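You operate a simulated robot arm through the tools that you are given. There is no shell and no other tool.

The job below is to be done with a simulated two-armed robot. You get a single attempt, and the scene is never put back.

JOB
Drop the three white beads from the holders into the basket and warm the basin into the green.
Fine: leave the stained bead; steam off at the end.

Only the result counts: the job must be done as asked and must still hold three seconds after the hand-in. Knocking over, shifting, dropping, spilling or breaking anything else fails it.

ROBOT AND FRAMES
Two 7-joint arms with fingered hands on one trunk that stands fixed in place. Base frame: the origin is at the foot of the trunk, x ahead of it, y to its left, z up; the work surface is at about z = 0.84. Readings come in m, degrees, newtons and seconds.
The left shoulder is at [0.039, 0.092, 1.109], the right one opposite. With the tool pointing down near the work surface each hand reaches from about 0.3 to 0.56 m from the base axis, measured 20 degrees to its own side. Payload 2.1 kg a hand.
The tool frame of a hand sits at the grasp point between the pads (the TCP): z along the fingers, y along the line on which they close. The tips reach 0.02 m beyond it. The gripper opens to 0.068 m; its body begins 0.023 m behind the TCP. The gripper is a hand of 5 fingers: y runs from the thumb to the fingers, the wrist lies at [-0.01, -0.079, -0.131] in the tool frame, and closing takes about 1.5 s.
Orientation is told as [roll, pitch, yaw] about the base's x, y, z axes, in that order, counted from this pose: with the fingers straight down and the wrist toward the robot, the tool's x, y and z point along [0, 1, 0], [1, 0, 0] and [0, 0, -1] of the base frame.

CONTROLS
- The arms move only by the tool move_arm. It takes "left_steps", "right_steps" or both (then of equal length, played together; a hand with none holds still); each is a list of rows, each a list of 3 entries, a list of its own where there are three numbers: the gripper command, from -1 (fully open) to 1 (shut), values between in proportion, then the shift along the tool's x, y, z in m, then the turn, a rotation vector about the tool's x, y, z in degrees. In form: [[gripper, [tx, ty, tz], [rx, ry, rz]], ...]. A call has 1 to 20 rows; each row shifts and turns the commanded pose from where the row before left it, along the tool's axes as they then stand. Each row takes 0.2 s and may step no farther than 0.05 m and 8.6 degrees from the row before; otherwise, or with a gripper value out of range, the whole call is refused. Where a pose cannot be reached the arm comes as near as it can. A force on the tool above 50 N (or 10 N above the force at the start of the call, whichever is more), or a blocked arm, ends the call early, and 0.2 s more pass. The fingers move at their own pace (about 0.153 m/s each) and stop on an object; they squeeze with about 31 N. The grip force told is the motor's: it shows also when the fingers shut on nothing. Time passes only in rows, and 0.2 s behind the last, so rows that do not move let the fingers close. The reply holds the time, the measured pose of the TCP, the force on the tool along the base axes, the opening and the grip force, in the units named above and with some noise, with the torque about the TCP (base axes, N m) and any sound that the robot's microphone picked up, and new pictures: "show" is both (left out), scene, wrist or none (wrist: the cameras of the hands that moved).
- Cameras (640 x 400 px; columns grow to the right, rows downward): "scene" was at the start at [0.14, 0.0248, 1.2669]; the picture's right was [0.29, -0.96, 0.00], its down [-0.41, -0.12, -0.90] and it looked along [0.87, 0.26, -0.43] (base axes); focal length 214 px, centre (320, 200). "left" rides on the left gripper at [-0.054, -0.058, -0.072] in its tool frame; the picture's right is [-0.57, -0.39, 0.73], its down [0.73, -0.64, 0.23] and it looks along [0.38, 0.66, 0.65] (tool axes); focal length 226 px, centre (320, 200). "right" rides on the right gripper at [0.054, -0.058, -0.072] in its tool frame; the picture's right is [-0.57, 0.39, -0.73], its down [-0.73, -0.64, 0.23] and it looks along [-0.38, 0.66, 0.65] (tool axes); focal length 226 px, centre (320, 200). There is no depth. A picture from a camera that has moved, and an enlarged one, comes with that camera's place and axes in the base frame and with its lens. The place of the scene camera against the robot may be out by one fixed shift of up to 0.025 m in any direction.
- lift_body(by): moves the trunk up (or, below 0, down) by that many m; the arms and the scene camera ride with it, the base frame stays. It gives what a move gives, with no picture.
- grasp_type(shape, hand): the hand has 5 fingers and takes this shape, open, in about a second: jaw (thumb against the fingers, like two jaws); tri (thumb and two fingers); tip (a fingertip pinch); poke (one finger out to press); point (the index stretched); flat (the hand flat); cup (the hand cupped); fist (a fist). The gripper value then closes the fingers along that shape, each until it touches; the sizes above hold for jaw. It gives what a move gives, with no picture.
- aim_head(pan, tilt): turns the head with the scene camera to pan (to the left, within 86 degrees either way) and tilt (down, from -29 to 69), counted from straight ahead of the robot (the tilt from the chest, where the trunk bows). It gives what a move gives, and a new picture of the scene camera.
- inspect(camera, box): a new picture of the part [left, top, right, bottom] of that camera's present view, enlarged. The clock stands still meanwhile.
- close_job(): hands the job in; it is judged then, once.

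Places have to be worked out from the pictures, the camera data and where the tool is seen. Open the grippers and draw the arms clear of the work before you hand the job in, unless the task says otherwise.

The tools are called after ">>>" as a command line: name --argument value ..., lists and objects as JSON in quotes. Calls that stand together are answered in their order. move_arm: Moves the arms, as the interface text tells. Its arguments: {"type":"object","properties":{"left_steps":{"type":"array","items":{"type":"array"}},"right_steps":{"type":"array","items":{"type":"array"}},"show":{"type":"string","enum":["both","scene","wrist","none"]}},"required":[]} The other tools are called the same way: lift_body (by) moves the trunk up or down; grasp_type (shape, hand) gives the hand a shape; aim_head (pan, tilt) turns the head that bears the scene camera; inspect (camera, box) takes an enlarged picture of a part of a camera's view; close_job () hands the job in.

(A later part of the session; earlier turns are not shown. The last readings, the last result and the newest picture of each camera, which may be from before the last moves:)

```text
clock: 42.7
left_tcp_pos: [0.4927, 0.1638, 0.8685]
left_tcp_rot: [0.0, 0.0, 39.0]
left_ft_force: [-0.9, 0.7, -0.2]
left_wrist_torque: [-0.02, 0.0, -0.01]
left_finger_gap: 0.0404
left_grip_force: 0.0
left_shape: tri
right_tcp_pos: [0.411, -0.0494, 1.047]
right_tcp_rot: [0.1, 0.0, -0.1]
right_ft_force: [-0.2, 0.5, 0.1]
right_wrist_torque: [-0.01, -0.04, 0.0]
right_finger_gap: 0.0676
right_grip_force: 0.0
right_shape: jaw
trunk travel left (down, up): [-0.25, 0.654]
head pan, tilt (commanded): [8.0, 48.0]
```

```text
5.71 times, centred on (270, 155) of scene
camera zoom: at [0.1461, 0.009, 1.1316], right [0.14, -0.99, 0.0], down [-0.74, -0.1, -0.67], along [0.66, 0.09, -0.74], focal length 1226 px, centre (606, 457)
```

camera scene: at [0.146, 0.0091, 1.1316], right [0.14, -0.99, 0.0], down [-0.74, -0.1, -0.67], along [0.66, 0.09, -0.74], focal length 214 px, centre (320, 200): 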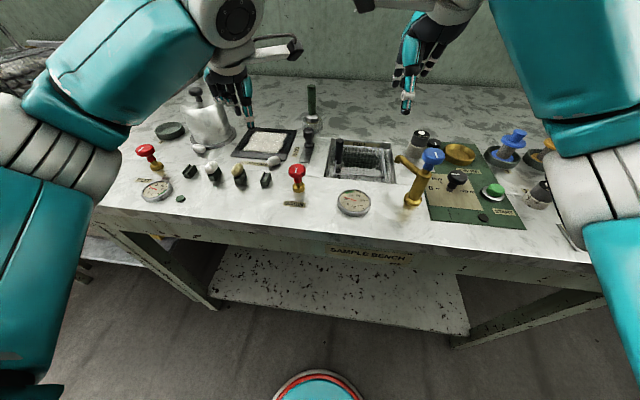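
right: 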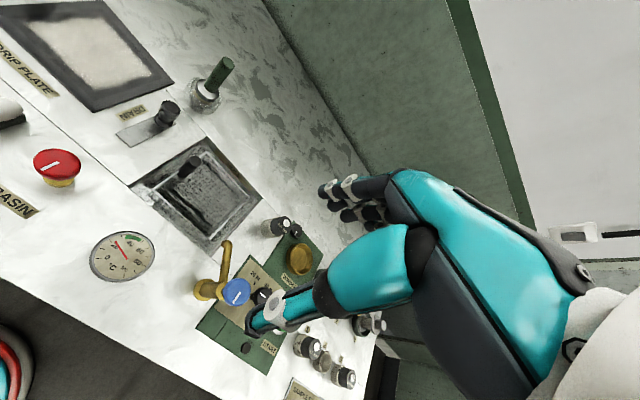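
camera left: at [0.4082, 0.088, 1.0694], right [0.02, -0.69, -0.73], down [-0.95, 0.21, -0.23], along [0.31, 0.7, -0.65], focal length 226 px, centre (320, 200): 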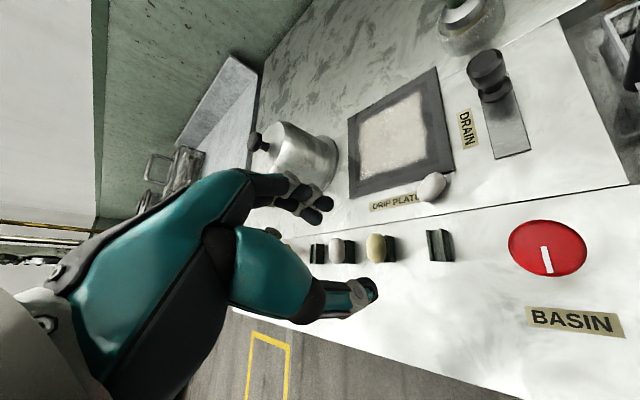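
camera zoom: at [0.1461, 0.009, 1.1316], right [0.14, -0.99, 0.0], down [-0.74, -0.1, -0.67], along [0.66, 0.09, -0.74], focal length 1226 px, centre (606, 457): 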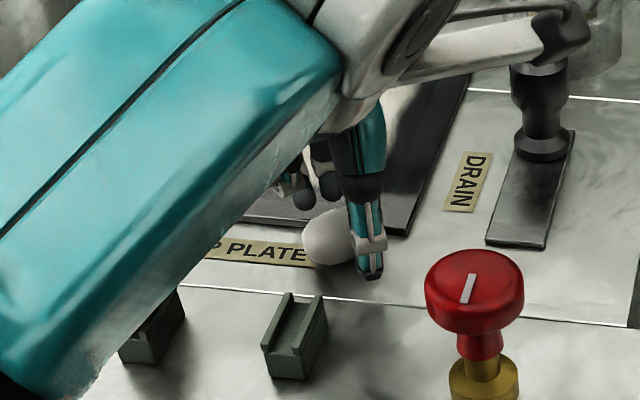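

The bead lies within about 1 mm of the TCP axis and the tips are at its mid-height. I lower 2 mm and close in steps.

>>> move_arm --left_steps '[[0, [0, 0.001, 0.0025], [0, 0, 0]], [0.15, [0, 0, 0], [0, 0, 0]], [0.3, [0, 0, 0], [0, 0, 0]], [0.4, [0, 0, 0], [0, 0, 0]], [0.5, [0, 0, 0], [0, 0, 0]]]' --show "none"

>>> inspect --camera "left" --box '[240, 140, 420, 300]'

>>> inspect --camera "scene" --box '[230, 120, 310, 190]'

```text
clock: 43.9
left_tcp_pos: [0.4935, 0.1639, 0.8655]
left_tcp_rot: [0.0, 0.0, 38.9]
left_ft_force: [-0.7, 0.1, 1.1]
left_wrist_torque: [-0.01, -0.02, 0.01]
left_finger_gap: 0.014
left_grip_force: 30.6
left_shape: tri
right_tcp_pos: [0.4111, -0.0494, 1.0471]
right_tcp_rot: [0.0, -0.1, 0.1]
right_ft_force: [0.0, 0.4, 0.2]
right_wrist_torque: [-0.03, 0.04, 0.01]
right_finger_gap: 0.0679
right_grip_force: 0.0
right_shape: jaw
trunk travel left (down, up): [-0.25, 0.654]
head pan, tilt (commanded): [8.0, 48.0]
```

```text
2.50 times, centred on (330, 220) of left
camera zoom: at [0.4823, 0.086, 0.9373], right [0.06, -0.68, -0.73], down [-0.96, 0.17, -0.23], along [0.28, 0.71, -0.65], focal length 565 px, centre (295, 150)
```

zoom: 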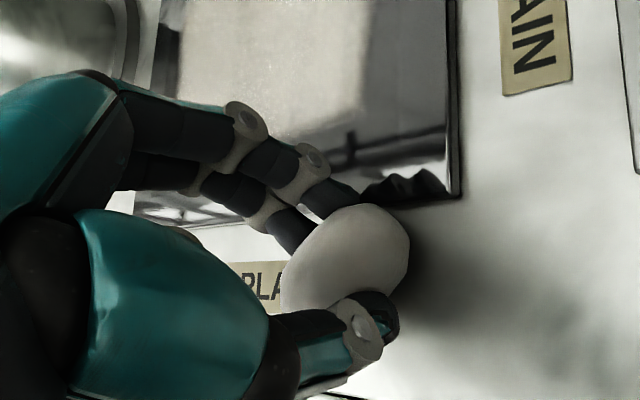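

```text
5.71 times, centred on (270, 155) of scene
camera zoom: at [0.146, 0.009, 1.1316], right [0.14, -0.99, 0.0], down [-0.74, -0.1, -0.67], along [0.66, 0.09, -0.74], focal length 1226 px, centre (606, 457)
```

zoom: 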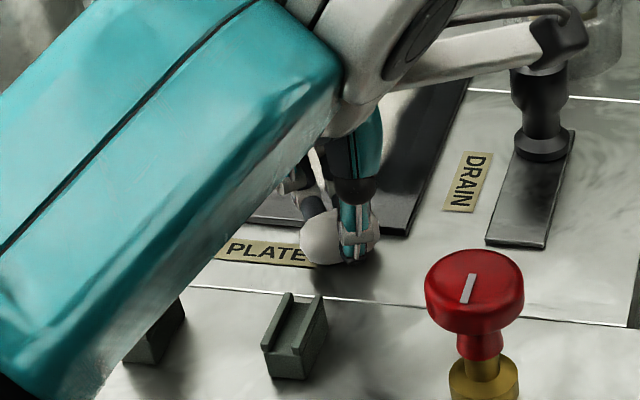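

The bead is held between the tips (grip 30.6 N, gap steady). I lift a little and check that it stays.

>>> move_arm --left_steps '[[0.5, [0, 0, -0.005], [0, 0, 0]], [0.5, [0, 0, -0.01], [0, 0, 0]], [0.5, [0, 0, -0.015], [0, 0, 0]], [0.5, [0, 0, -0.02], [0, 0, 0]]]' --show "none"

>>> inspect --camera "left" --box '[240, 140, 420, 300]'

>>> inspect --camera "scene" --box '[200, 100, 340, 200]'

```text
clock: 44.9
left_tcp_pos: [0.4925, 0.1646, 0.9142]
left_tcp_rot: [0.0, 0.0, 39.0]
left_ft_force: [-0.7, 0.6, 0.4]
left_wrist_torque: [-0.02, 0.01, 0.01]
left_finger_gap: 0.0133
left_grip_force: 31.2
left_shape: tri
right_tcp_pos: [0.4101, -0.05, 1.0478]
right_tcp_rot: [0.1, 0.0, -0.1]
right_ft_force: [0.5, -0.5, 0.3]
right_wrist_torque: [-0.02, -0.01, 0.02]
right_finger_gap: 0.0675
right_grip_force: 0.0
right_shape: jaw
trunk travel left (down, up): [-0.25, 0.654]
head pan, tilt (commanded): [8.0, 48.0]
```

```text
2.50 times, centred on (330, 220) of left
camera zoom: at [0.483, 0.0863, 0.9877], right [0.06, -0.68, -0.73], down [-0.96, 0.17, -0.23], along [0.28, 0.71, -0.65], focal length 565 px, centre (295, 150)
```

zoom: 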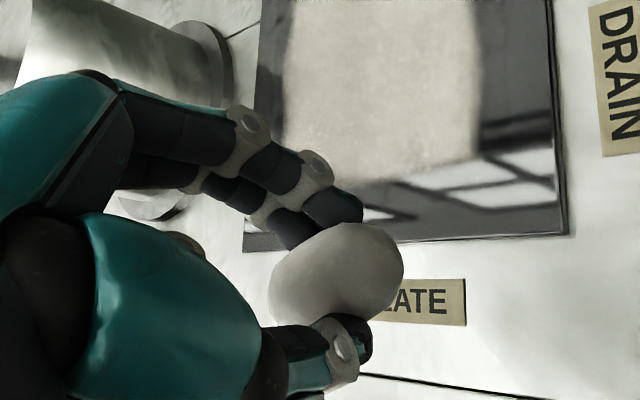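

```text
4.00 times, centred on (270, 150) of scene
camera zoom: at [0.1461, 0.009, 1.1316], right [0.14, -0.99, 0.0], down [-0.74, -0.1, -0.67], along [0.66, 0.09, -0.74], focal length 858 px, centre (520, 400)
```

zoom: 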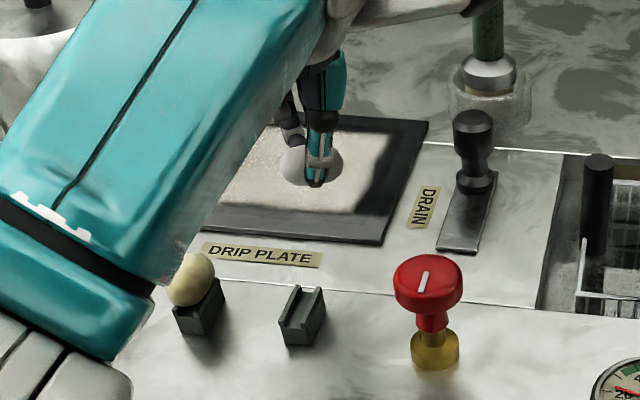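

Bead 4 is securely lifted. I raise to about z 0.975, turn to yaw 0 and carry it over the basket's middle (about (0.535, -0.014)), well above the drain knob and the basket handle.

>>> move_arm --left_steps '[[0.5, [0, 0, -0.02], [0, 0, 7.8]], [0.5, [0, 0, -0.02], [0, 0, 7.8]], [0.5, [0, 0, -0.02], [0, 0, 7.8]], [0.5, [0, 0, 0], [0, 0, 7.8]], [0.5, [0, 0, 0], [0, 0, 7.8]], [0.5, [-0.0298, 0.0071, 0], [0, 0, 0]], [0.5, [-0.0298, 0.0071, 0], [0, 0, 0]], [0.5, [-0.0298, 0.0071, 0], [0, 0, 0]], [0.5, [-0.0298, 0.0071, 0], [0, 0, 0]], [0.5, [-0.0298, 0.0071, 0], [0, 0, 0]], [0.5, [-0.0298, 0.0071, 0], [0, 0, 0]]]' --show "both"

>>> inspect --camera "left" --box '[200, 100, 520, 340]'

>>> inspect --camera "scene" --box '[280, 90, 420, 200]'

```text
clock: 47.3
left_tcp_pos: [0.5154, -0.0052, 0.969]
left_tcp_rot: [0.1, 0.1, 0.2]
left_ft_force: [-4.7, 30.8, 2.0]
left_wrist_torque: [-2.6, -0.25, -2.15]
left_finger_gap: 0.0067
left_grip_force: 30.9
left_shape: tri
left hand out of reach, approached as far as the arm can: row 10, 11
right_tcp_pos: [0.4111, -0.0524, 1.0479]
right_tcp_rot: [-0.1, 0.1, -0.5]
right_ft_force: [5.4, -31.4, -2.7]
right_wrist_torque: [0.12, 0.13, -1.26]
right_finger_gap: 0.0675
right_grip_force: 0.1
right_shape: jaw
trunk travel left (down, up): [-0.25, 0.654]
head pan, tilt (commanded): [8.0, 48.0]
camera scene: at [0.1459, 0.0089, 1.1317], right [0.14, -0.99, 0.0], down [-0.74, -0.1, -0.67], along [0.66, 0.09, -0.74], focal length 214 px, centre (320, 200)
camera left: at [0.4576, -0.0587, 1.041], right [-0.39, -0.57, -0.73], down [-0.64, 0.73, -0.23], along [0.66, 0.38, -0.65], focal length 226 px, centre (320, 200)
```

scene: 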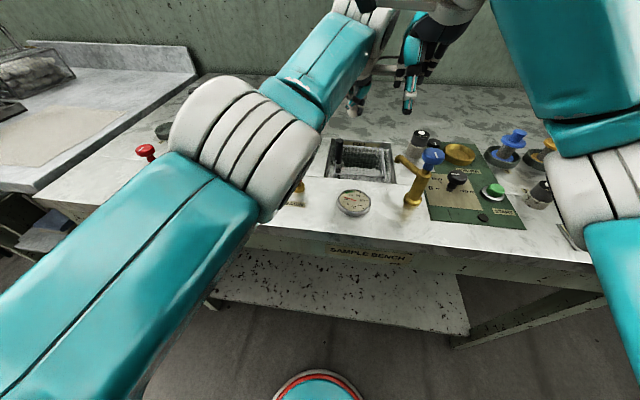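
left: 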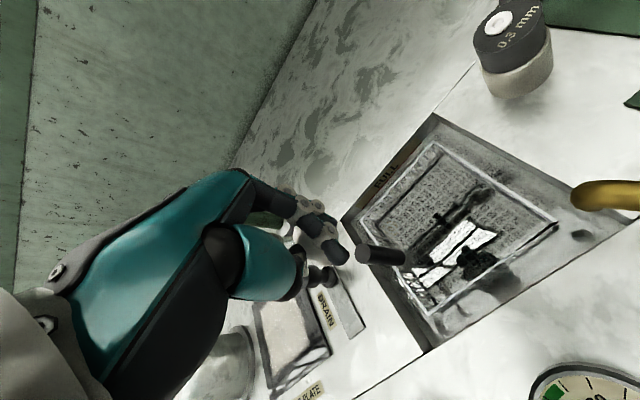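

```text
1.67 times, centred on (360, 220) of left
camera zoom: at [0.4576, -0.0587, 1.041], right [-0.39, -0.57, -0.73], down [-0.64, 0.73, -0.23], along [0.66, 0.38, -0.65], focal length 377 px, centre (253, 167)
```

zoom: 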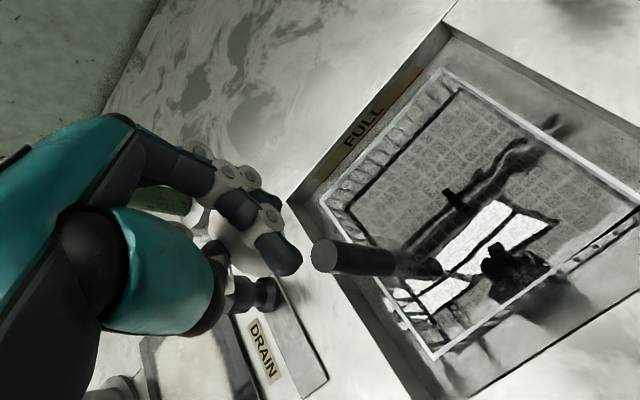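

```text
3.64 times, centred on (350, 145) of scene
camera zoom: at [0.1459, 0.0089, 1.1317], right [0.14, -0.99, 0.0], down [-0.74, -0.1, -0.67], along [0.66, 0.09, -0.74], focal length 780 px, centre (211, 400)
```

zoom: 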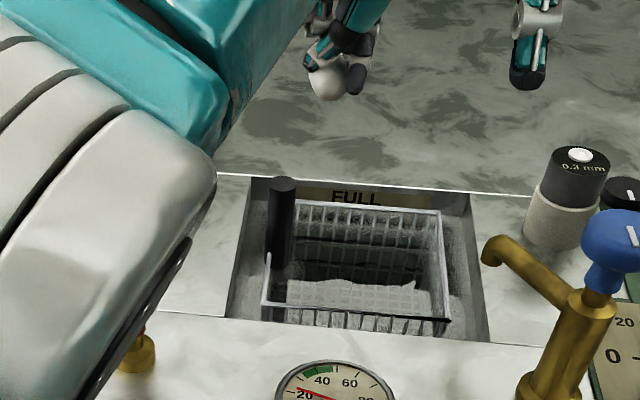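

The left hand bumped into the idle right hand (±31 N in y), the bead still being held. I move the right arm away to the right and up at once, left hand holding still.

>>> move_arm --right_steps '[[-1, [-0.03, -0.005, 0], [0, 0, 0]], [-1, [-0.042, -0.012, -0.01], [0, 0, 0]], [-1, [-0.042, -0.012, -0.018], [0, 0, 0]], [-1, [-0.042, -0.012, -0.018], [0, 0, 0]], [-1, [-0.042, -0.012, -0.018], [0, 0, 0]], [-1, [-0.042, -0.012, -0.018], [0, 0, 0]]]' --show "scene"

>>> inspect --camera "left" --box '[220, 160, 380, 300]'

>>> inspect --camera "scene" --box '[320, 80, 400, 140]'

```text
clock: 48.7
left_tcp_pos: [0.5154, -0.0052, 0.9695]
left_tcp_rot: [0.1, 0.0, 0.1]
left_ft_force: [0.2, -0.5, -0.4]
left_wrist_torque: [0.01, -0.06, -0.02]
left_finger_gap: 0.0065
left_grip_force: 30.6
left_shape: tri
right_tcp_pos: [0.3472, -0.2904, 1.1306]
right_tcp_rot: [0.0, -0.1, 0.1]
right_ft_force: [0.1, 0.9, -0.6]
right_wrist_torque: [-0.01, 0.0, 0.01]
right_finger_gap: 0.0677
right_grip_force: 0.0
right_shape: jaw
trunk travel left (down, up): [-0.25, 0.654]
head pan, tilt (commanded): [8.0, 48.0]
camera scene: at [0.146, 0.0089, 1.1316], right [0.14, -0.99, 0.0], down [-0.74, -0.1, -0.67], along [0.66, 0.09, -0.74], focal length 214 px, centre (320, 200)
```

scene: 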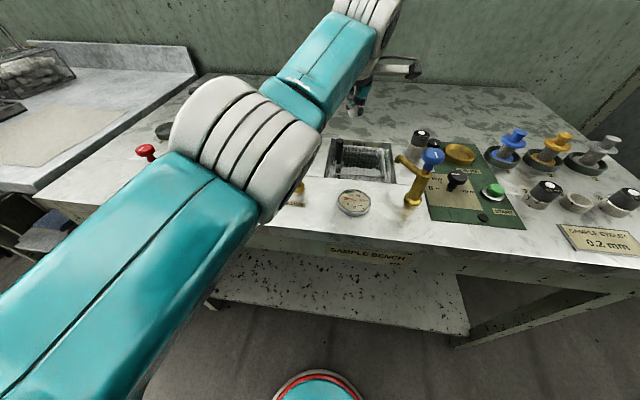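

```text
2.86 times, centred on (300, 230) of left
camera zoom: at [0.4573, -0.0594, 1.0411], right [-0.39, -0.57, -0.73], down [-0.64, 0.73, -0.23], along [0.66, 0.38, -0.65], focal length 646 px, centre (377, 114)
```

zoom: 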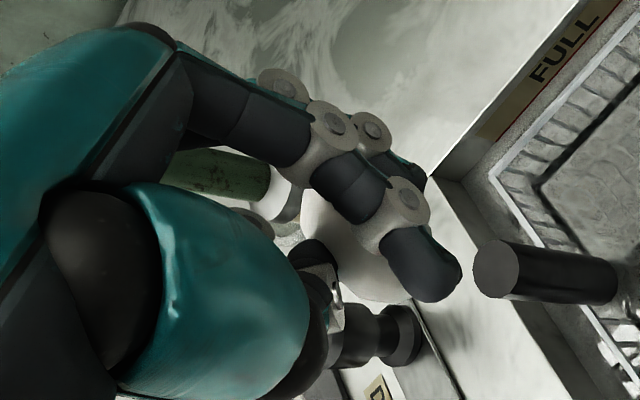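

```text
6.67 times, centred on (360, 110) of scene
camera zoom: at [0.146, 0.0089, 1.1316], right [0.14, -0.99, 0.0], down [-0.74, -0.1, -0.67], along [0.66, 0.09, -0.74], focal length 1430 px, centre (53, 800)
```

zoom: 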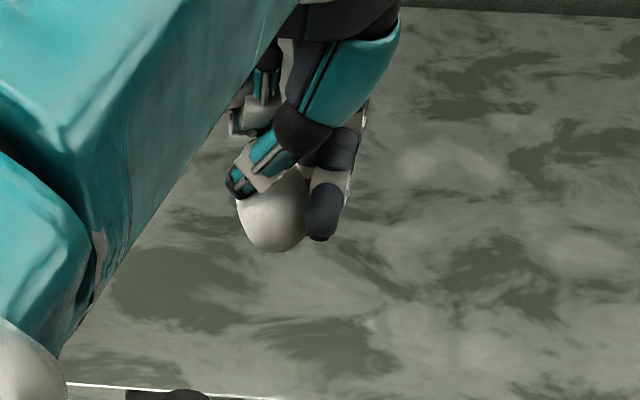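

The contact is gone; the bead is still held, hanging slightly to the +y side of the TCP at about (0.515, 0.016, 0.953), and the basin shows reflections of water. I tilt the fingers forward for reach, move over the basket's middle and descend some.

>>> move_arm --left_steps '[[0.5, [0, 0, 0], [-7, 0, 0]], [0.5, [0, 0, 0], [-7, 0, 0]], [0.5, [0, 0, 0], [-7, 0, 0]], [0.5, [-0.0125, 0.0115, 0.0044], [0, 0, 0]], [0.5, [-0.0125, 0.0115, 0.0044], [0, 0, 0]], [0.5, [0, -0.0072, 0.0187], [0, 0, 0]], [0.5, [0, -0.0072, 0.0187], [0, 0, 0]]]' --show "scene"

>>> inspect --camera "left" --box '[220, 100, 480, 320]'

>>> inspect --camera "scene" --box '[310, 90, 430, 190]'

```text
clock: 50.3
left_tcp_pos: [0.54, -0.0303, 0.93]
left_tcp_rot: [-0.1, -21.0, 0.0]
left_ft_force: [0.6, -0.4, 0.0]
left_wrist_torque: [0.04, -0.04, 0.0]
left_finger_gap: 0.0052
left_grip_force: 31.0
left_shape: tri
right_tcp_pos: [0.3476, -0.2909, 1.1293]
right_tcp_rot: [0.0, 0.0, 0.0]
right_ft_force: [0.2, 0.5, -0.4]
right_wrist_torque: [0.01, -0.01, 0.01]
right_finger_gap: 0.0677
right_grip_force: 0.1
right_shape: jaw
trunk travel left (down, up): [-0.25, 0.654]
head pan, tilt (commanded): [8.0, 48.0]
camera scene: at [0.146, 0.0089, 1.1316], right [0.14, -0.99, 0.0], down [-0.74, -0.1, -0.67], along [0.66, 0.09, -0.74], focal length 214 px, centre (320, 200)
```

scene: 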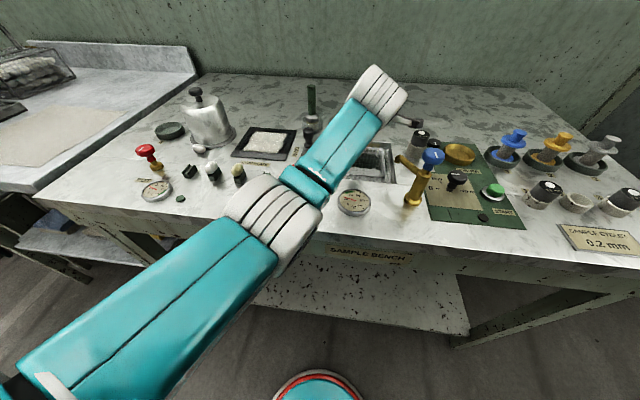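

```text
1.82 times, centred on (350, 210) of left
camera zoom: at [0.4598, -0.0846, 0.9755], right [-0.1, -0.57, -0.82], down [-0.52, 0.73, -0.44], along [0.85, 0.38, -0.37], focal length 411 px, centre (266, 182)
```

zoom: 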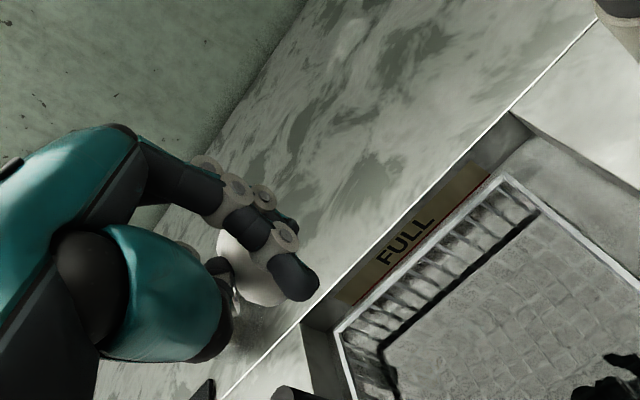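

```text
4.00 times, centred on (370, 140) of scene
camera zoom: at [0.146, 0.0089, 1.1316], right [0.14, -0.99, 0.0], down [-0.74, -0.1, -0.67], along [0.66, 0.09, -0.74], focal length 858 px, centre (120, 440)
```

zoom: 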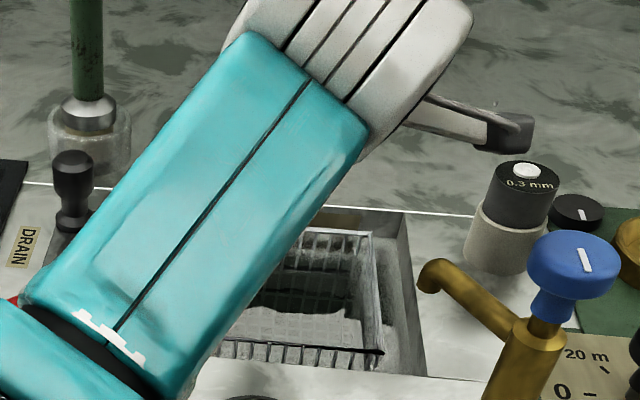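

The bead should be near (0.55, -0.01, 0.917), inside the basket's outline (x 0.486–0.594, y -0.067–0.038). I descend 3 cm more and open gradually to let it drop.

>>> move_arm --left_steps '[[0.5, [0, -0.0054, 0.014], [0, 0, 0]], [0.5, [0, -0.0054, 0.014], [0, 0, 0]], [0.3, [0, 0, 0], [0, 0, 0]], [0, [0, 0, 0], [0, 0, 0]], [-0.4, [0, 0, 0], [0, 0, 0]], [-0.8, [0, 0, 0], [0, 0, 0]], [-0.8, [0, 0, 0], [0, 0, 0]]]' --show "none"

>>> inspect --camera "left" --box '[220, 100, 540, 360]'

>>> inspect --camera "scene" --box '[310, 90, 430, 190]'

```text
clock: 51.9
left_tcp_pos: [0.5403, -0.0306, 0.8993]
left_tcp_rot: [0.0, -21.0, 0.0]
left_ft_force: [-0.7, 0.0, -0.1]
left_wrist_torque: [-0.02, 0.01, 0.01]
left_finger_gap: 0.0609
left_grip_force: 0.1
left_shape: tri
right_tcp_pos: [0.3471, -0.2893, 1.129]
right_tcp_rot: [0.0, 0.0, 0.0]
right_ft_force: [-0.6, -0.6, 0.2]
right_wrist_torque: [0.03, -0.02, 0.02]
right_finger_gap: 0.0676
right_grip_force: 0.1
right_shape: jaw
trunk travel left (down, up): [-0.25, 0.654]
head pan, tilt (commanded): [8.0, 48.0]
```

```text
1.54 times, centred on (380, 230) of left
camera zoom: at [0.46, -0.0848, 0.9457], right [-0.1, -0.57, -0.82], down [-0.52, 0.73, -0.44], along [0.85, 0.38, -0.37], focal length 348 px, centre (228, 154)
```

zoom: 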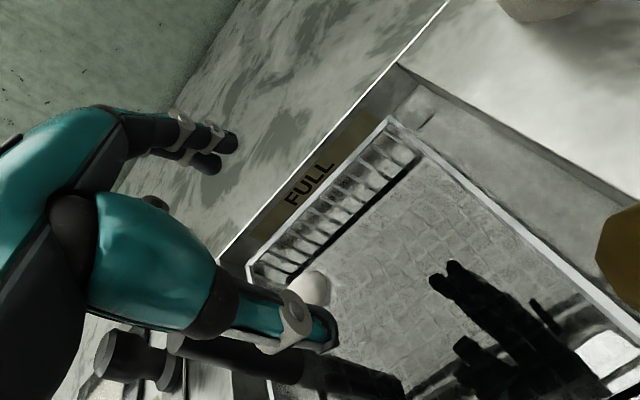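

```text
4.00 times, centred on (370, 140) of scene
camera zoom: at [0.146, 0.0089, 1.1316], right [0.14, -0.99, 0.0], down [-0.74, -0.1, -0.67], along [0.66, 0.09, -0.74], focal length 858 px, centre (120, 440)
```

zoom: 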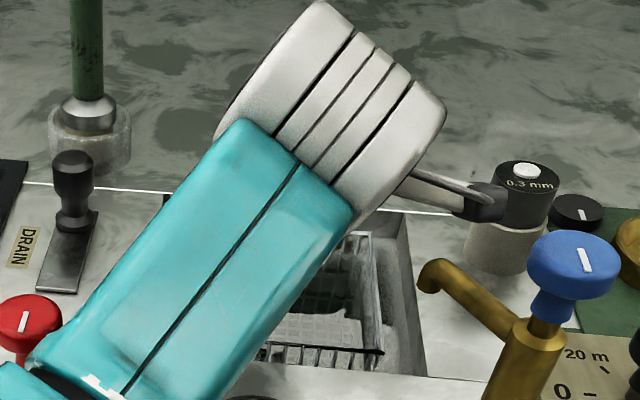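

The bead lies in the basket on the far-left side. I raise the hand, undo the tilt and swing back above the bead row at z≈0.99.

>>> move_arm --left_steps '[[-0.8, [0, 0.0143, -0.0374], [0, 0, 0]], [-0.8, [0, 0.0143, -0.0374], [0, 0, 0]], [-0.5, [0, 0, 0], [7, 0, 0]], [-0.5, [0, 0, 0], [7, 0, 0]], [-0.5, [0, 0, 0], [7, 0, 0]], [-0.2, [0.0417, -0.0233, -0.002], [0, 0, 0]], [-0.2, [0.0417, -0.0233, -0.002], [0, 0, 0]], [-0.2, [0.0417, -0.0233, -0.002], [0, 0, 0]], [-0.2, [0.0417, -0.0233, -0.002], [0, 0, 0]], [-0.2, [0.0417, -0.0233, -0.002], [0, 0, 0]], [-0.2, [0.0417, -0.0233, -0.002], [0, 0, 0]]]' --show "both"

>>> inspect --camera "scene" --box '[320, 120, 410, 220]'

```text
clock: 54.3
left_tcp_pos: [0.3819, 0.2353, 0.98]
left_tcp_rot: [0.0, 0.1, 0.0]
left_ft_force: [-0.4, 0.9, 1.0]
left_wrist_torque: [0.02, -0.01, 0.03]
left_finger_gap: 0.0409
left_grip_force: 0.0
left_shape: tri
left hand out of reach, approached as far as the arm can: row 4, 5, 9, 10
right_tcp_pos: [0.3463, -0.2896, 1.1297]
right_tcp_rot: [0.1, 0.1, -0.1]
right_ft_force: [0.1, -0.3, -0.1]
right_wrist_torque: [-0.01, -0.01, 0.0]
right_finger_gap: 0.0679
right_grip_force: 0.1
right_shape: jaw
trunk travel left (down, up): [-0.25, 0.654]
head pan, tilt (commanded): [8.0, 48.0]
camera scene: at [0.146, 0.0089, 1.1317], right [0.14, -0.99, 0.0], down [-0.74, -0.1, -0.67], along [0.66, 0.09, -0.74], focal length 214 px, centre (320, 200)
camera left: at [0.3251, 0.1818, 1.0523], right [-0.39, -0.57, -0.73], down [-0.64, 0.73, -0.23], along [0.66, 0.38, -0.65], focal length 226 px, centre (320, 200)
```

scene: 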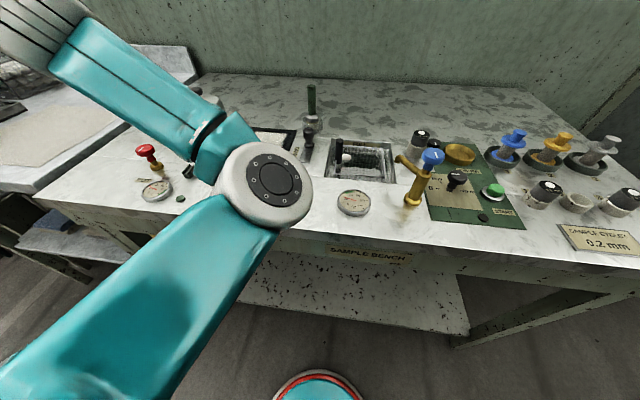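
left: 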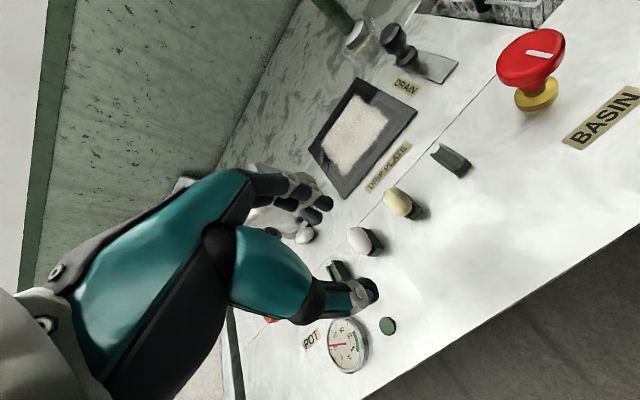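

```text
4.00 times, centred on (365, 170) of scene
camera zoom: at [0.146, 0.0089, 1.1317], right [0.14, -0.99, 0.0], down [-0.74, -0.1, -0.67], along [0.66, 0.09, -0.74], focal length 858 px, centre (140, 320)
```

zoom: 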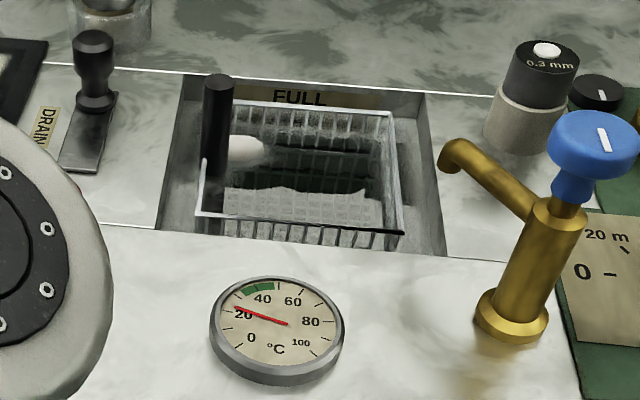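

Bead 4 floats in the basket beside the handle. Now for bead 2 I yaw the hand to -80° here and then tilt the fingers forward about 18° to gain reach.

>>> move_arm --left_steps '[[-0.2, [0, 0, 0], [0, 0, 8]], [-0.2, [0, 0, 0], [0, 0, 8]], [-0.2, [0, 0, 0], [0, 0, 8]], [-0.2, [0, 0, 0], [0, 0, 8]], [-0.2, [0, 0, 0], [0, 0, 8]], [-0.2, [0, 0, 0], [0, 0, 8]], [-0.2, [0, 0, 0], [0, 0, 8]], [-0.2, [0, 0, 0], [0, 0, 8]], [-0.2, [0, 0, 0], [0, 0, 8]], [-0.2, [0, 0, 0], [0, 0, 8]], [-0.2, [0, 0, 0], [0, 0, 7]], [-0.2, [0, 0, 0], [0, 6, 0]], [-0.2, [0, 0, 0], [0, 6, 0]], [-0.2, [0, 0, 0], [0, 6, 0]]]' --show "both"

```text
clock: 57.3
left_tcp_pos: [0.3848, 0.2354, 0.9807]
left_tcp_rot: [18.1, 0.0, -87.0]
left_ft_force: [-0.1, 0.5, 0.2]
left_wrist_torque: [-0.01, 0.0, 0.01]
left_finger_gap: 0.0409
left_grip_force: 0.1
left_shape: tri
right_tcp_pos: [0.347, -0.2906, 1.1289]
right_tcp_rot: [0.0, -0.1, 0.0]
right_ft_force: [0.1, 0.0, 0.4]
right_wrist_torque: [0.02, 0.02, -0.02]
right_finger_gap: 0.0678
right_grip_force: 0.1
right_shape: jaw
trunk travel left (down, up): [-0.25, 0.654]
head pan, tilt (commanded): [8.0, 48.0]
camera scene: at [0.146, 0.009, 1.1316], right [0.14, -0.99, 0.0], down [-0.74, -0.1, -0.67], along [0.66, 0.09, -0.74], focal length 214 px, centre (320, 200)
camera left: at [0.308, 0.2915, 1.0309], right [-0.33, 0.37, -0.87], down [0.73, 0.68, 0.01], along [0.59, -0.63, -0.5], focal length 226 px, centre (320, 200)
```

scene: 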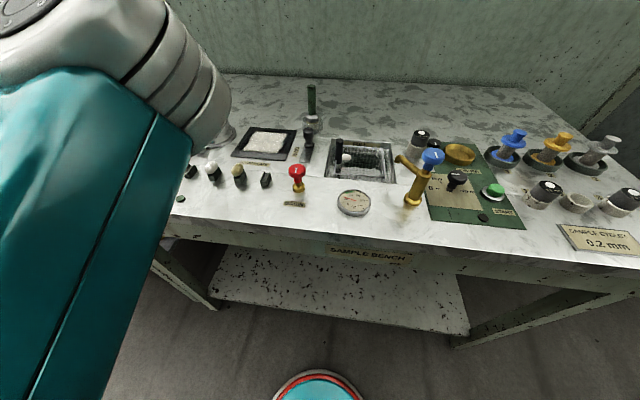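
left: 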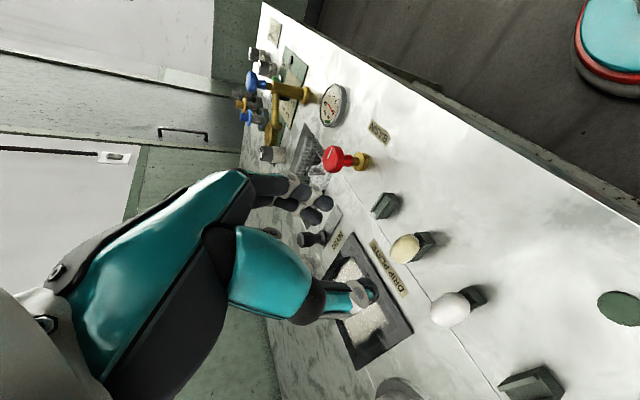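

Orientation reached with the forward tilt. Bead 2 shows near (0.431, 0.275). I add 6° tilt and move to a hover point over it at z≈0.93.

>>> move_arm --left_steps '[[-0.2, [0, 0, 0], [0, 6, 0]], [-0.2, [0.0093, -0.0186, 0.0319], [0, 0, 0]], [-0.2, [0.0093, -0.0186, 0.0319], [0, 0, 0]]]' --show "none"

>>> inspect --camera "left" --box '[260, 140, 500, 340]'

>>> inspect --camera "scene" --box '[150, 90, 290, 220]'

```text
clock: 58.1
left_tcp_pos: [0.425, 0.2766, 0.9284]
left_tcp_rot: [23.9, 0.0, -87.0]
left_ft_force: [0.2, 0.2, 0.7]
left_wrist_torque: [-0.01, 0.01, -0.01]
left_finger_gap: 0.0411
left_grip_force: 0.0
left_shape: tri
right_tcp_pos: [0.3471, -0.2902, 1.1301]
right_tcp_rot: [0.0, 0.1, 0.0]
right_ft_force: [-0.3, -0.3, -0.8]
right_wrist_torque: [-0.02, 0.01, -0.03]
right_finger_gap: 0.0677
right_grip_force: 0.1
right_shape: jaw
trunk travel left (down, up): [-0.25, 0.654]
head pan, tilt (commanded): [8.0, 48.0]
```

```text
2.00 times, centred on (380, 240) of left
camera zoom: at [0.3449, 0.3321, 0.9717], right [-0.24, 0.37, -0.9], down [0.73, 0.68, 0.09], along [0.64, -0.63, -0.44], focal length 452 px, centre (200, 120)
```

zoom: 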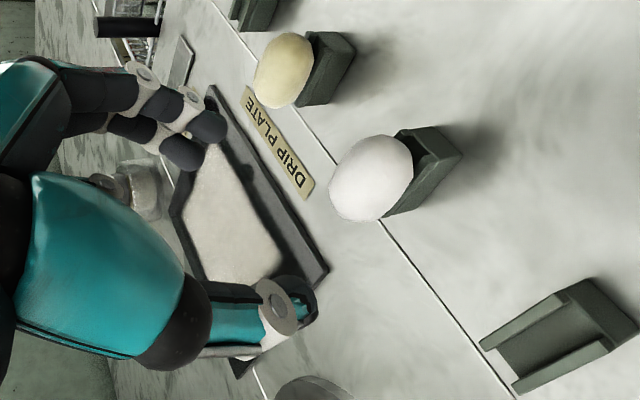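

```text
3.08 times, centred on (220, 155) of scene
camera zoom: at [0.146, 0.009, 1.1316], right [0.14, -0.99, 0.0], down [-0.74, -0.1, -0.67], along [0.66, 0.09, -0.74], focal length 660 px, centre (628, 338)
```

zoom: 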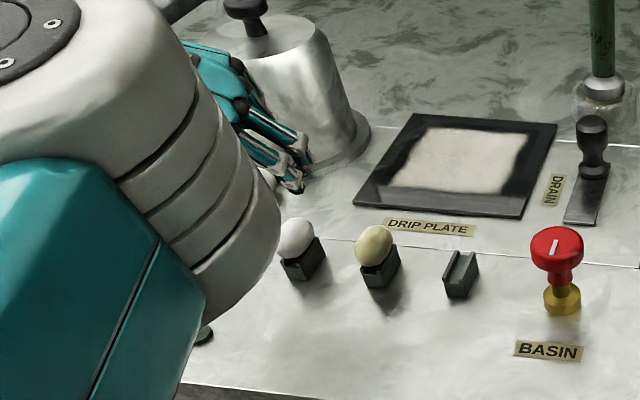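

Bead 2 is straddled: fingers will enter between it and the stained bead, thumb on the free side. I descend 3 cm and re-measure against the predicted pinch point.

>>> move_arm --left_steps '[[-0.2, [-0.0061, 0.0005, 0.0137], [0, 0, 0]], [-0.2, [-0.0061, 0.0005, 0.0137], [0, 0, 0]]]' --show "none"

>>> inspect --camera "left" --box '[260, 140, 460, 320]'

>>> inspect --camera "scene" --box '[180, 120, 280, 210]'

```text
clock: 58.7
left_tcp_pos: [0.4255, 0.2755, 0.8986]
left_tcp_rot: [23.9, 0.0, -87.0]
left_ft_force: [0.2, 0.2, -0.2]
left_wrist_torque: [-0.01, -0.03, 0.01]
left_finger_gap: 0.0411
left_grip_force: 0.1
left_shape: tri
right_tcp_pos: [0.347, -0.2909, 1.1304]
right_tcp_rot: [-0.1, -0.1, 0.1]
right_ft_force: [-0.1, -0.3, -0.2]
right_wrist_torque: [0.01, 0.03, 0.01]
right_finger_gap: 0.0677
right_grip_force: 0.0
right_shape: jaw
trunk travel left (down, up): [-0.25, 0.654]
head pan, tilt (commanded): [8.0, 48.0]
```

```text
2.22 times, centred on (360, 230) of left
camera zoom: at [0.3437, 0.3305, 0.9423], right [-0.24, 0.37, -0.9], down [0.73, 0.68, 0.09], along [0.64, -0.63, -0.44], focal length 502 px, centre (231, 133)
```

zoom: 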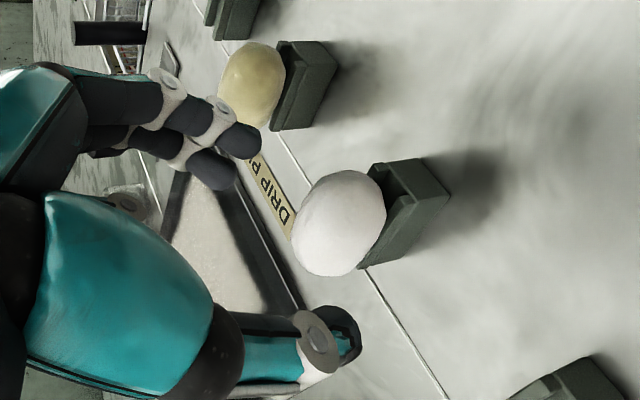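

```text
4.44 times, centred on (230, 165) of scene
camera zoom: at [0.146, 0.009, 1.1316], right [0.14, -0.99, 0.0], down [-0.74, -0.1, -0.67], along [0.66, 0.09, -0.74], focal length 953 px, centre (720, 356)
```

zoom: 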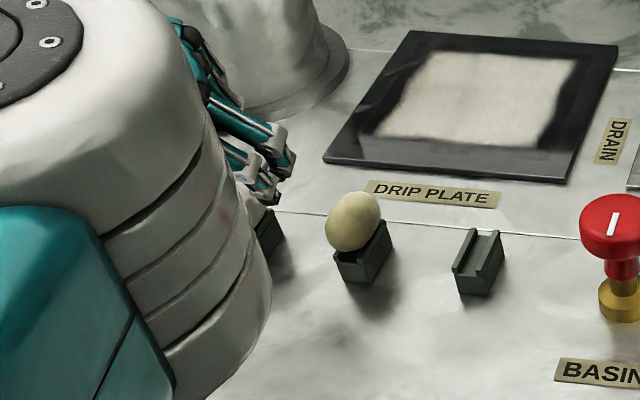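

The bead sits about 3 mm toward the thumb side and will be at the pinch point after 18 mm more descent. I go down with a small shift and check again.

>>> move_arm --left_steps '[[-0.2, [-0.0036, -0.001, 0.0081], [0, 0, 0]], [-0.2, [-0.0036, -0.001, 0.0081], [0, 0, 0]]]' --show "none"

>>> inspect --camera "left" --box '[260, 140, 440, 300]'

>>> inspect --camera "scene" --box '[190, 140, 260, 200]'

```text
clock: 59.3
left_tcp_pos: [0.4245, 0.2776, 0.8805]
left_tcp_rot: [24.0, -0.1, -87.0]
left_ft_force: [-0.4, 0.6, -0.4]
left_wrist_torque: [0.0, 0.0, -0.04]
left_finger_gap: 0.0411
left_grip_force: 0.0
left_shape: tri
right_tcp_pos: [0.3456, -0.2904, 1.1288]
right_tcp_rot: [0.1, 0.0, 0.0]
right_ft_force: [-0.3, 0.8, 0.3]
right_wrist_torque: [0.0, -0.01, -0.01]
right_finger_gap: 0.0679
right_grip_force: 0.0
right_shape: jaw
trunk travel left (down, up): [-0.25, 0.654]
head pan, tilt (commanded): [8.0, 48.0]
```

```text
2.50 times, centred on (350, 220) of left
camera zoom: at [0.3437, 0.3322, 0.9243], right [-0.24, 0.37, -0.9], down [0.73, 0.68, 0.09], along [0.64, -0.63, -0.44], focal length 565 px, centre (245, 150)
```

zoom: 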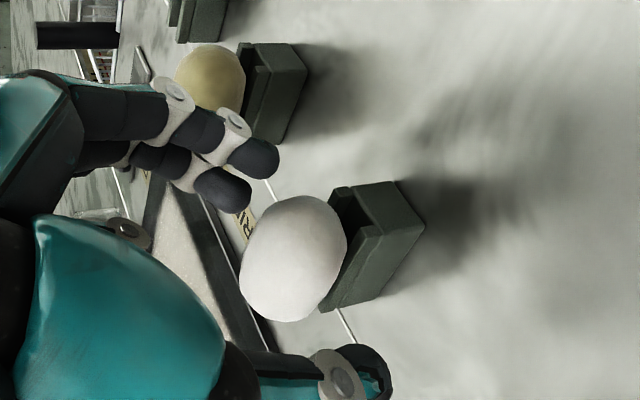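

```text
6.67 times, centred on (225, 170) of scene
camera zoom: at [0.146, 0.009, 1.1316], right [0.14, -0.99, 0.0], down [-0.74, -0.1, -0.67], along [0.66, 0.09, -0.74], focal length 1430 px, centre (953, 400)
```

zoom: 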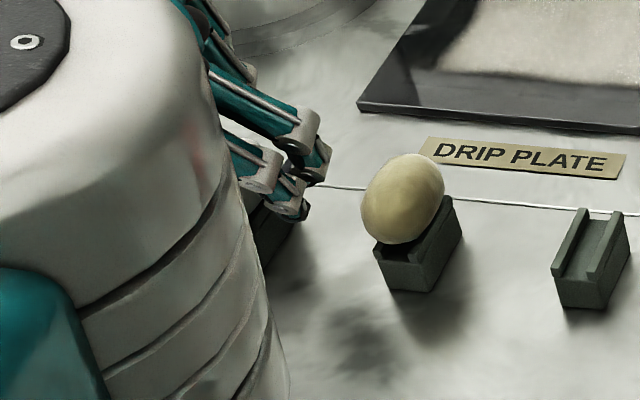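

The bead's centre falls almost exactly on the predicted pinch point. I go 1.5 mm deeper and close stepwise.

>>> move_arm --left_steps '[[0, [0, 0, 0.0015], [0, 0, 0]], [0.15, [0, 0, 0], [0, 0, 0]], [0.3, [0, 0, 0], [0, 0, 0]], [0.4, [0, 0, 0], [0, 0, 0]], [0.5, [0, 0, 0], [0, 0, 0]]]' --show "none"

>>> inspect --camera "left" --box '[260, 140, 440, 300]'

>>> inspect --camera "scene" --box '[190, 140, 260, 200]'

```text
clock: 60.5
left_tcp_pos: [0.426, 0.2776, 0.8797]
left_tcp_rot: [24.1, 0.0, -87.0]
left_ft_force: [0.1, -0.3, 0.0]
left_wrist_torque: [0.0, 0.0, 0.03]
left_finger_gap: 0.0141
left_grip_force: 31.2
left_shape: tri
right_tcp_pos: [0.3463, -0.2904, 1.1298]
right_tcp_rot: [-0.1, 0.0, -0.1]
right_ft_force: [-0.7, 0.1, 0.0]
right_wrist_torque: [0.0, 0.01, -0.02]
right_finger_gap: 0.0678
right_grip_force: 0.1
right_shape: jaw
trunk travel left (down, up): [-0.25, 0.654]
head pan, tilt (commanded): [8.0, 48.0]
```

```text
2.50 times, centred on (350, 220) of left
camera zoom: at [0.3443, 0.3321, 0.923], right [-0.24, 0.37, -0.9], down [0.73, 0.68, 0.09], along [0.64, -0.63, -0.44], focal length 565 px, centre (245, 150)
```

zoom: 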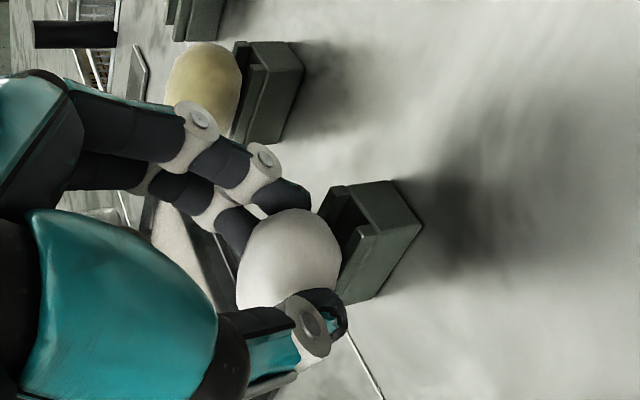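

```text
6.67 times, centred on (225, 170) of scene
camera zoom: at [0.146, 0.009, 1.1316], right [0.14, -0.99, 0.0], down [-0.74, -0.1, -0.67], along [0.66, 0.09, -0.74], focal length 1430 px, centre (953, 400)
```

zoom: 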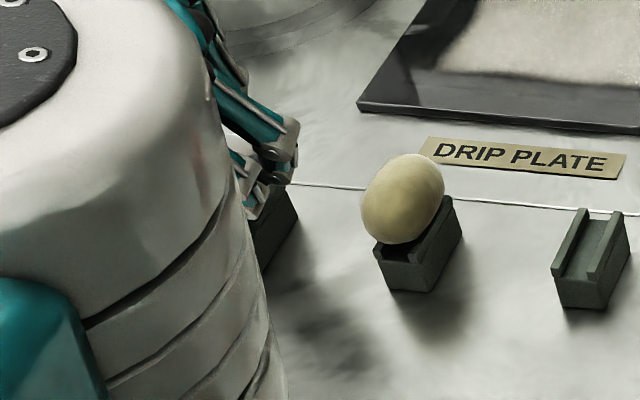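

The grip reads 31 N at gap 0.014 — the same as the good grasp before. I lift vertically in small steps.

>>> move_arm --left_steps '[[0.5, [0.002, 0, -0.0046], [0, 0, 0]], [0.5, [0.0041, 0, -0.0091], [0, 0, 0]], [0.5, [0.0061, 0, -0.0137], [0, 0, 0]], [0.5, [0.0081, 0, -0.0183], [0, 0, 0]], [0.5, [0.0081, 0, -0.0183], [0, 0, 0]]]' --show "none"

>>> inspect --camera "left" --box '[260, 140, 440, 300]'

>>> inspect --camera "scene" --box '[150, 100, 290, 210]'

```text
clock: 61.7
left_tcp_pos: [0.4257, 0.2756, 0.9492]
left_tcp_rot: [23.9, -0.1, -87.0]
left_ft_force: [-0.1, -0.3, 0.2]
left_wrist_torque: [-0.04, 0.0, 0.01]
left_finger_gap: 0.0141
left_grip_force: 30.8
left_shape: tri
right_tcp_pos: [0.3473, -0.291, 1.1288]
right_tcp_rot: [0.0, -0.1, 0.0]
right_ft_force: [0.6, 0.5, -0.2]
right_wrist_torque: [0.0, -0.02, 0.0]
right_finger_gap: 0.0675
right_grip_force: 0.1
right_shape: jaw
trunk travel left (down, up): [-0.25, 0.654]
head pan, tilt (commanded): [8.0, 48.0]
```

```text
2.50 times, centred on (350, 220) of left
camera zoom: at [0.3446, 0.3306, 0.9926], right [-0.24, 0.37, -0.9], down [0.73, 0.68, 0.09], along [0.64, -0.63, -0.44], focal length 565 px, centre (245, 150)
```

zoom: 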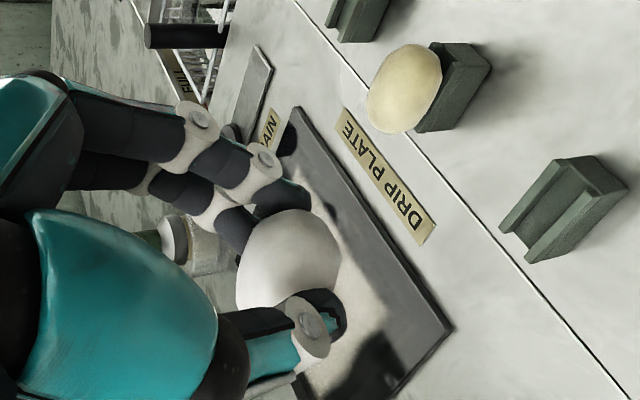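

```text
3.64 times, centred on (220, 155) of scene
camera zoom: at [0.146, 0.009, 1.1316], right [0.14, -0.99, 0.0], down [-0.74, -0.1, -0.67], along [0.66, 0.09, -0.74], focal length 780 px, centre (684, 364)
```

zoom: 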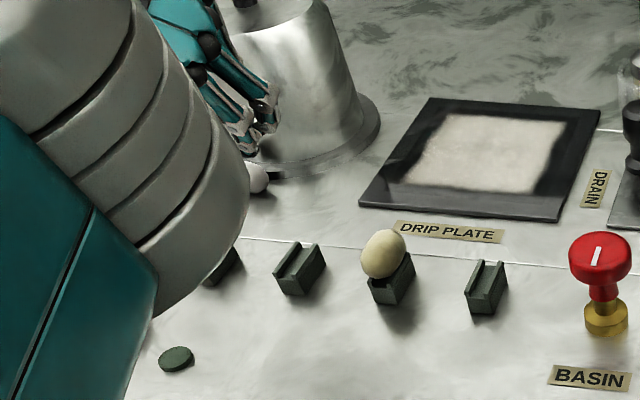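

Bead 2 is held firmly above the holder. I tilt a bit more for reach and carry it at z≈0.96 over to the basket, stopping above it.

>>> move_arm --left_steps '[[0.5, [0.0049, 0, -0.011], [0, 0, 0]], [0.5, [0, 0, 0], [0, 5.5, 0]], [0.5, [0, 0, 0], [0, 5.5, 0]], [0.5, [0.0106, 0.0383, 0.0074], [0, 0, 0]], [0.5, [0.0106, 0.0383, 0.0074], [0, 0, 0]], [0.5, [0.0106, 0.0383, 0.0074], [0, 0, 0]], [0.5, [0.0106, 0.0383, 0.0074], [0, 0, 0]], [0.5, [0.0106, 0.0383, 0.0074], [0, 0, 0]], [0.5, [0.0106, 0.0383, 0.0074], [0, 0, 0]], [0.5, [0.0106, 0.0383, 0.0074], [0, 0, 0]], [0.5, [0.0106, 0.0383, 0.0074], [0, 0, 0]]]' --show "both"

>>> inspect --camera "scene" --box '[290, 70, 430, 190]'

```text
clock: 64.1
left_tcp_pos: [0.5309, -0.0124, 0.9602]
left_tcp_rot: [35.0, -0.1, -86.9]
left_ft_force: [-0.2, -0.1, 0.4]
left_wrist_torque: [-0.02, 0.01, 0.01]
left_finger_gap: 0.0069
left_grip_force: 31.0
left_shape: tri
left hand out of reach, approached as far as the arm can: row 11
right_tcp_pos: [0.3482, -0.2896, 1.1293]
right_tcp_rot: [0.1, 0.0, 0.0]
right_ft_force: [-0.1, 0.6, 0.4]
right_wrist_torque: [-0.01, 0.0, -0.02]
right_finger_gap: 0.0677
right_grip_force: 0.1
right_shape: jaw
trunk travel left (down, up): [-0.25, 0.654]
head pan, tilt (commanded): [8.0, 48.0]
camera scene: at [0.1461, 0.0091, 1.1316], right [0.14, -0.99, 0.0], down [-0.74, -0.1, -0.67], along [0.66, 0.09, -0.74], focal length 214 px, centre (320, 200)
camera left: at [0.4418, 0.0429, 0.9887], right [-0.07, 0.38, -0.92], down [0.7, 0.68, 0.23], along [0.71, -0.63, -0.31], focal length 226 px, centre (320, 200)
```

scene: 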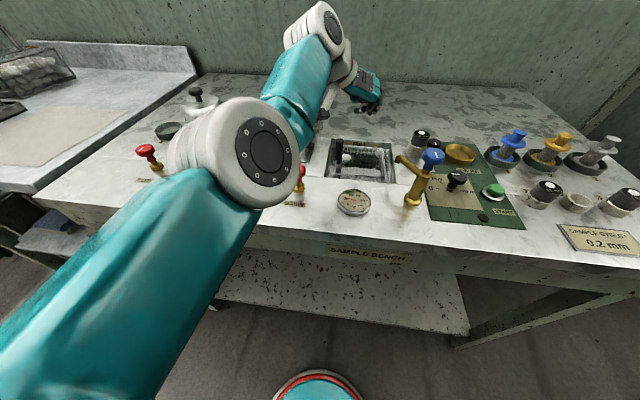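
left: 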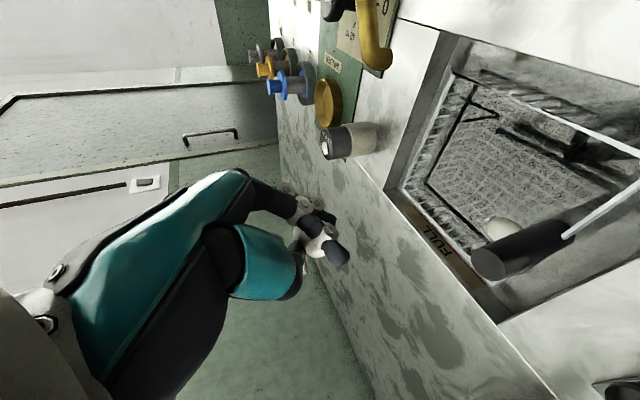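

```text
3.33 times, centred on (360, 130) of scene
camera zoom: at [0.1461, 0.0091, 1.1316], right [0.14, -0.99, 0.0], down [-0.74, -0.1, -0.67], along [0.66, 0.09, -0.74], focal length 715 px, centre (187, 433)
```

zoom: 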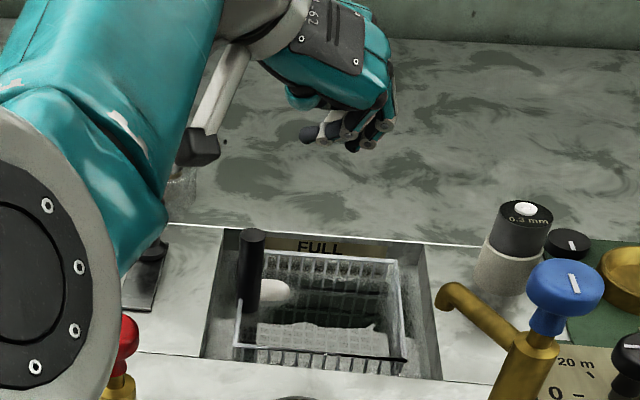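

The hand is above the basket with the gap at 0.007, as in the last carry. I zoom in to see how the bead sits in the fingers.

>>> inspect --camera "left" --box '[260, 170, 380, 290]'

>>> inspect --camera "scene" --box '[340, 80, 390, 130]'

```text
3.33 times, centred on (320, 230) of left
camera zoom: at [0.4418, 0.0429, 0.9887], right [-0.07, 0.38, -0.92], down [0.7, 0.68, 0.23], along [0.71, -0.63, -0.31], focal length 754 px, centre (320, 100)
```

zoom: 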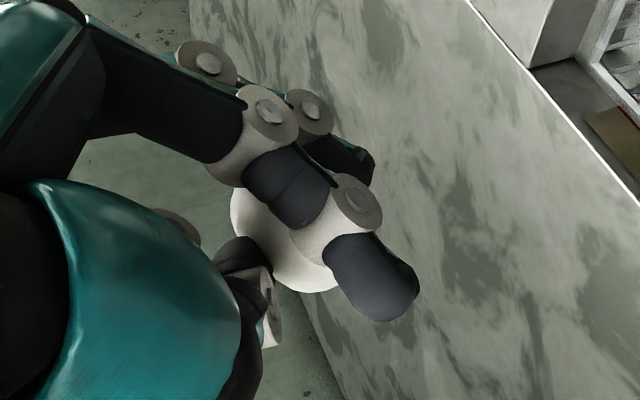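

```text
8.00 times, centred on (365, 105) of scene
camera zoom: at [0.1461, 0.0091, 1.1316], right [0.14, -0.99, 0.0], down [-0.74, -0.1, -0.67], along [0.66, 0.09, -0.74], focal length 1716 px, centre (-40, 960)
```

zoom: 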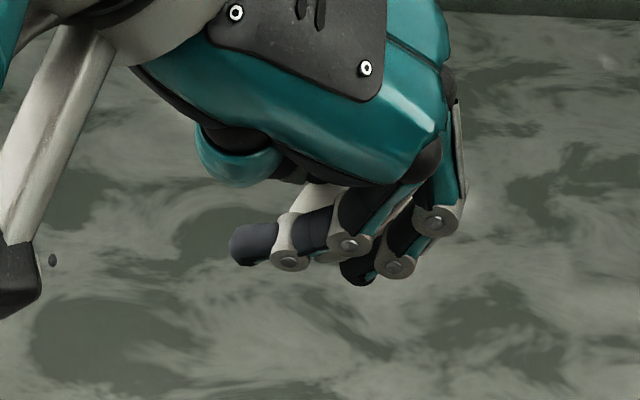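

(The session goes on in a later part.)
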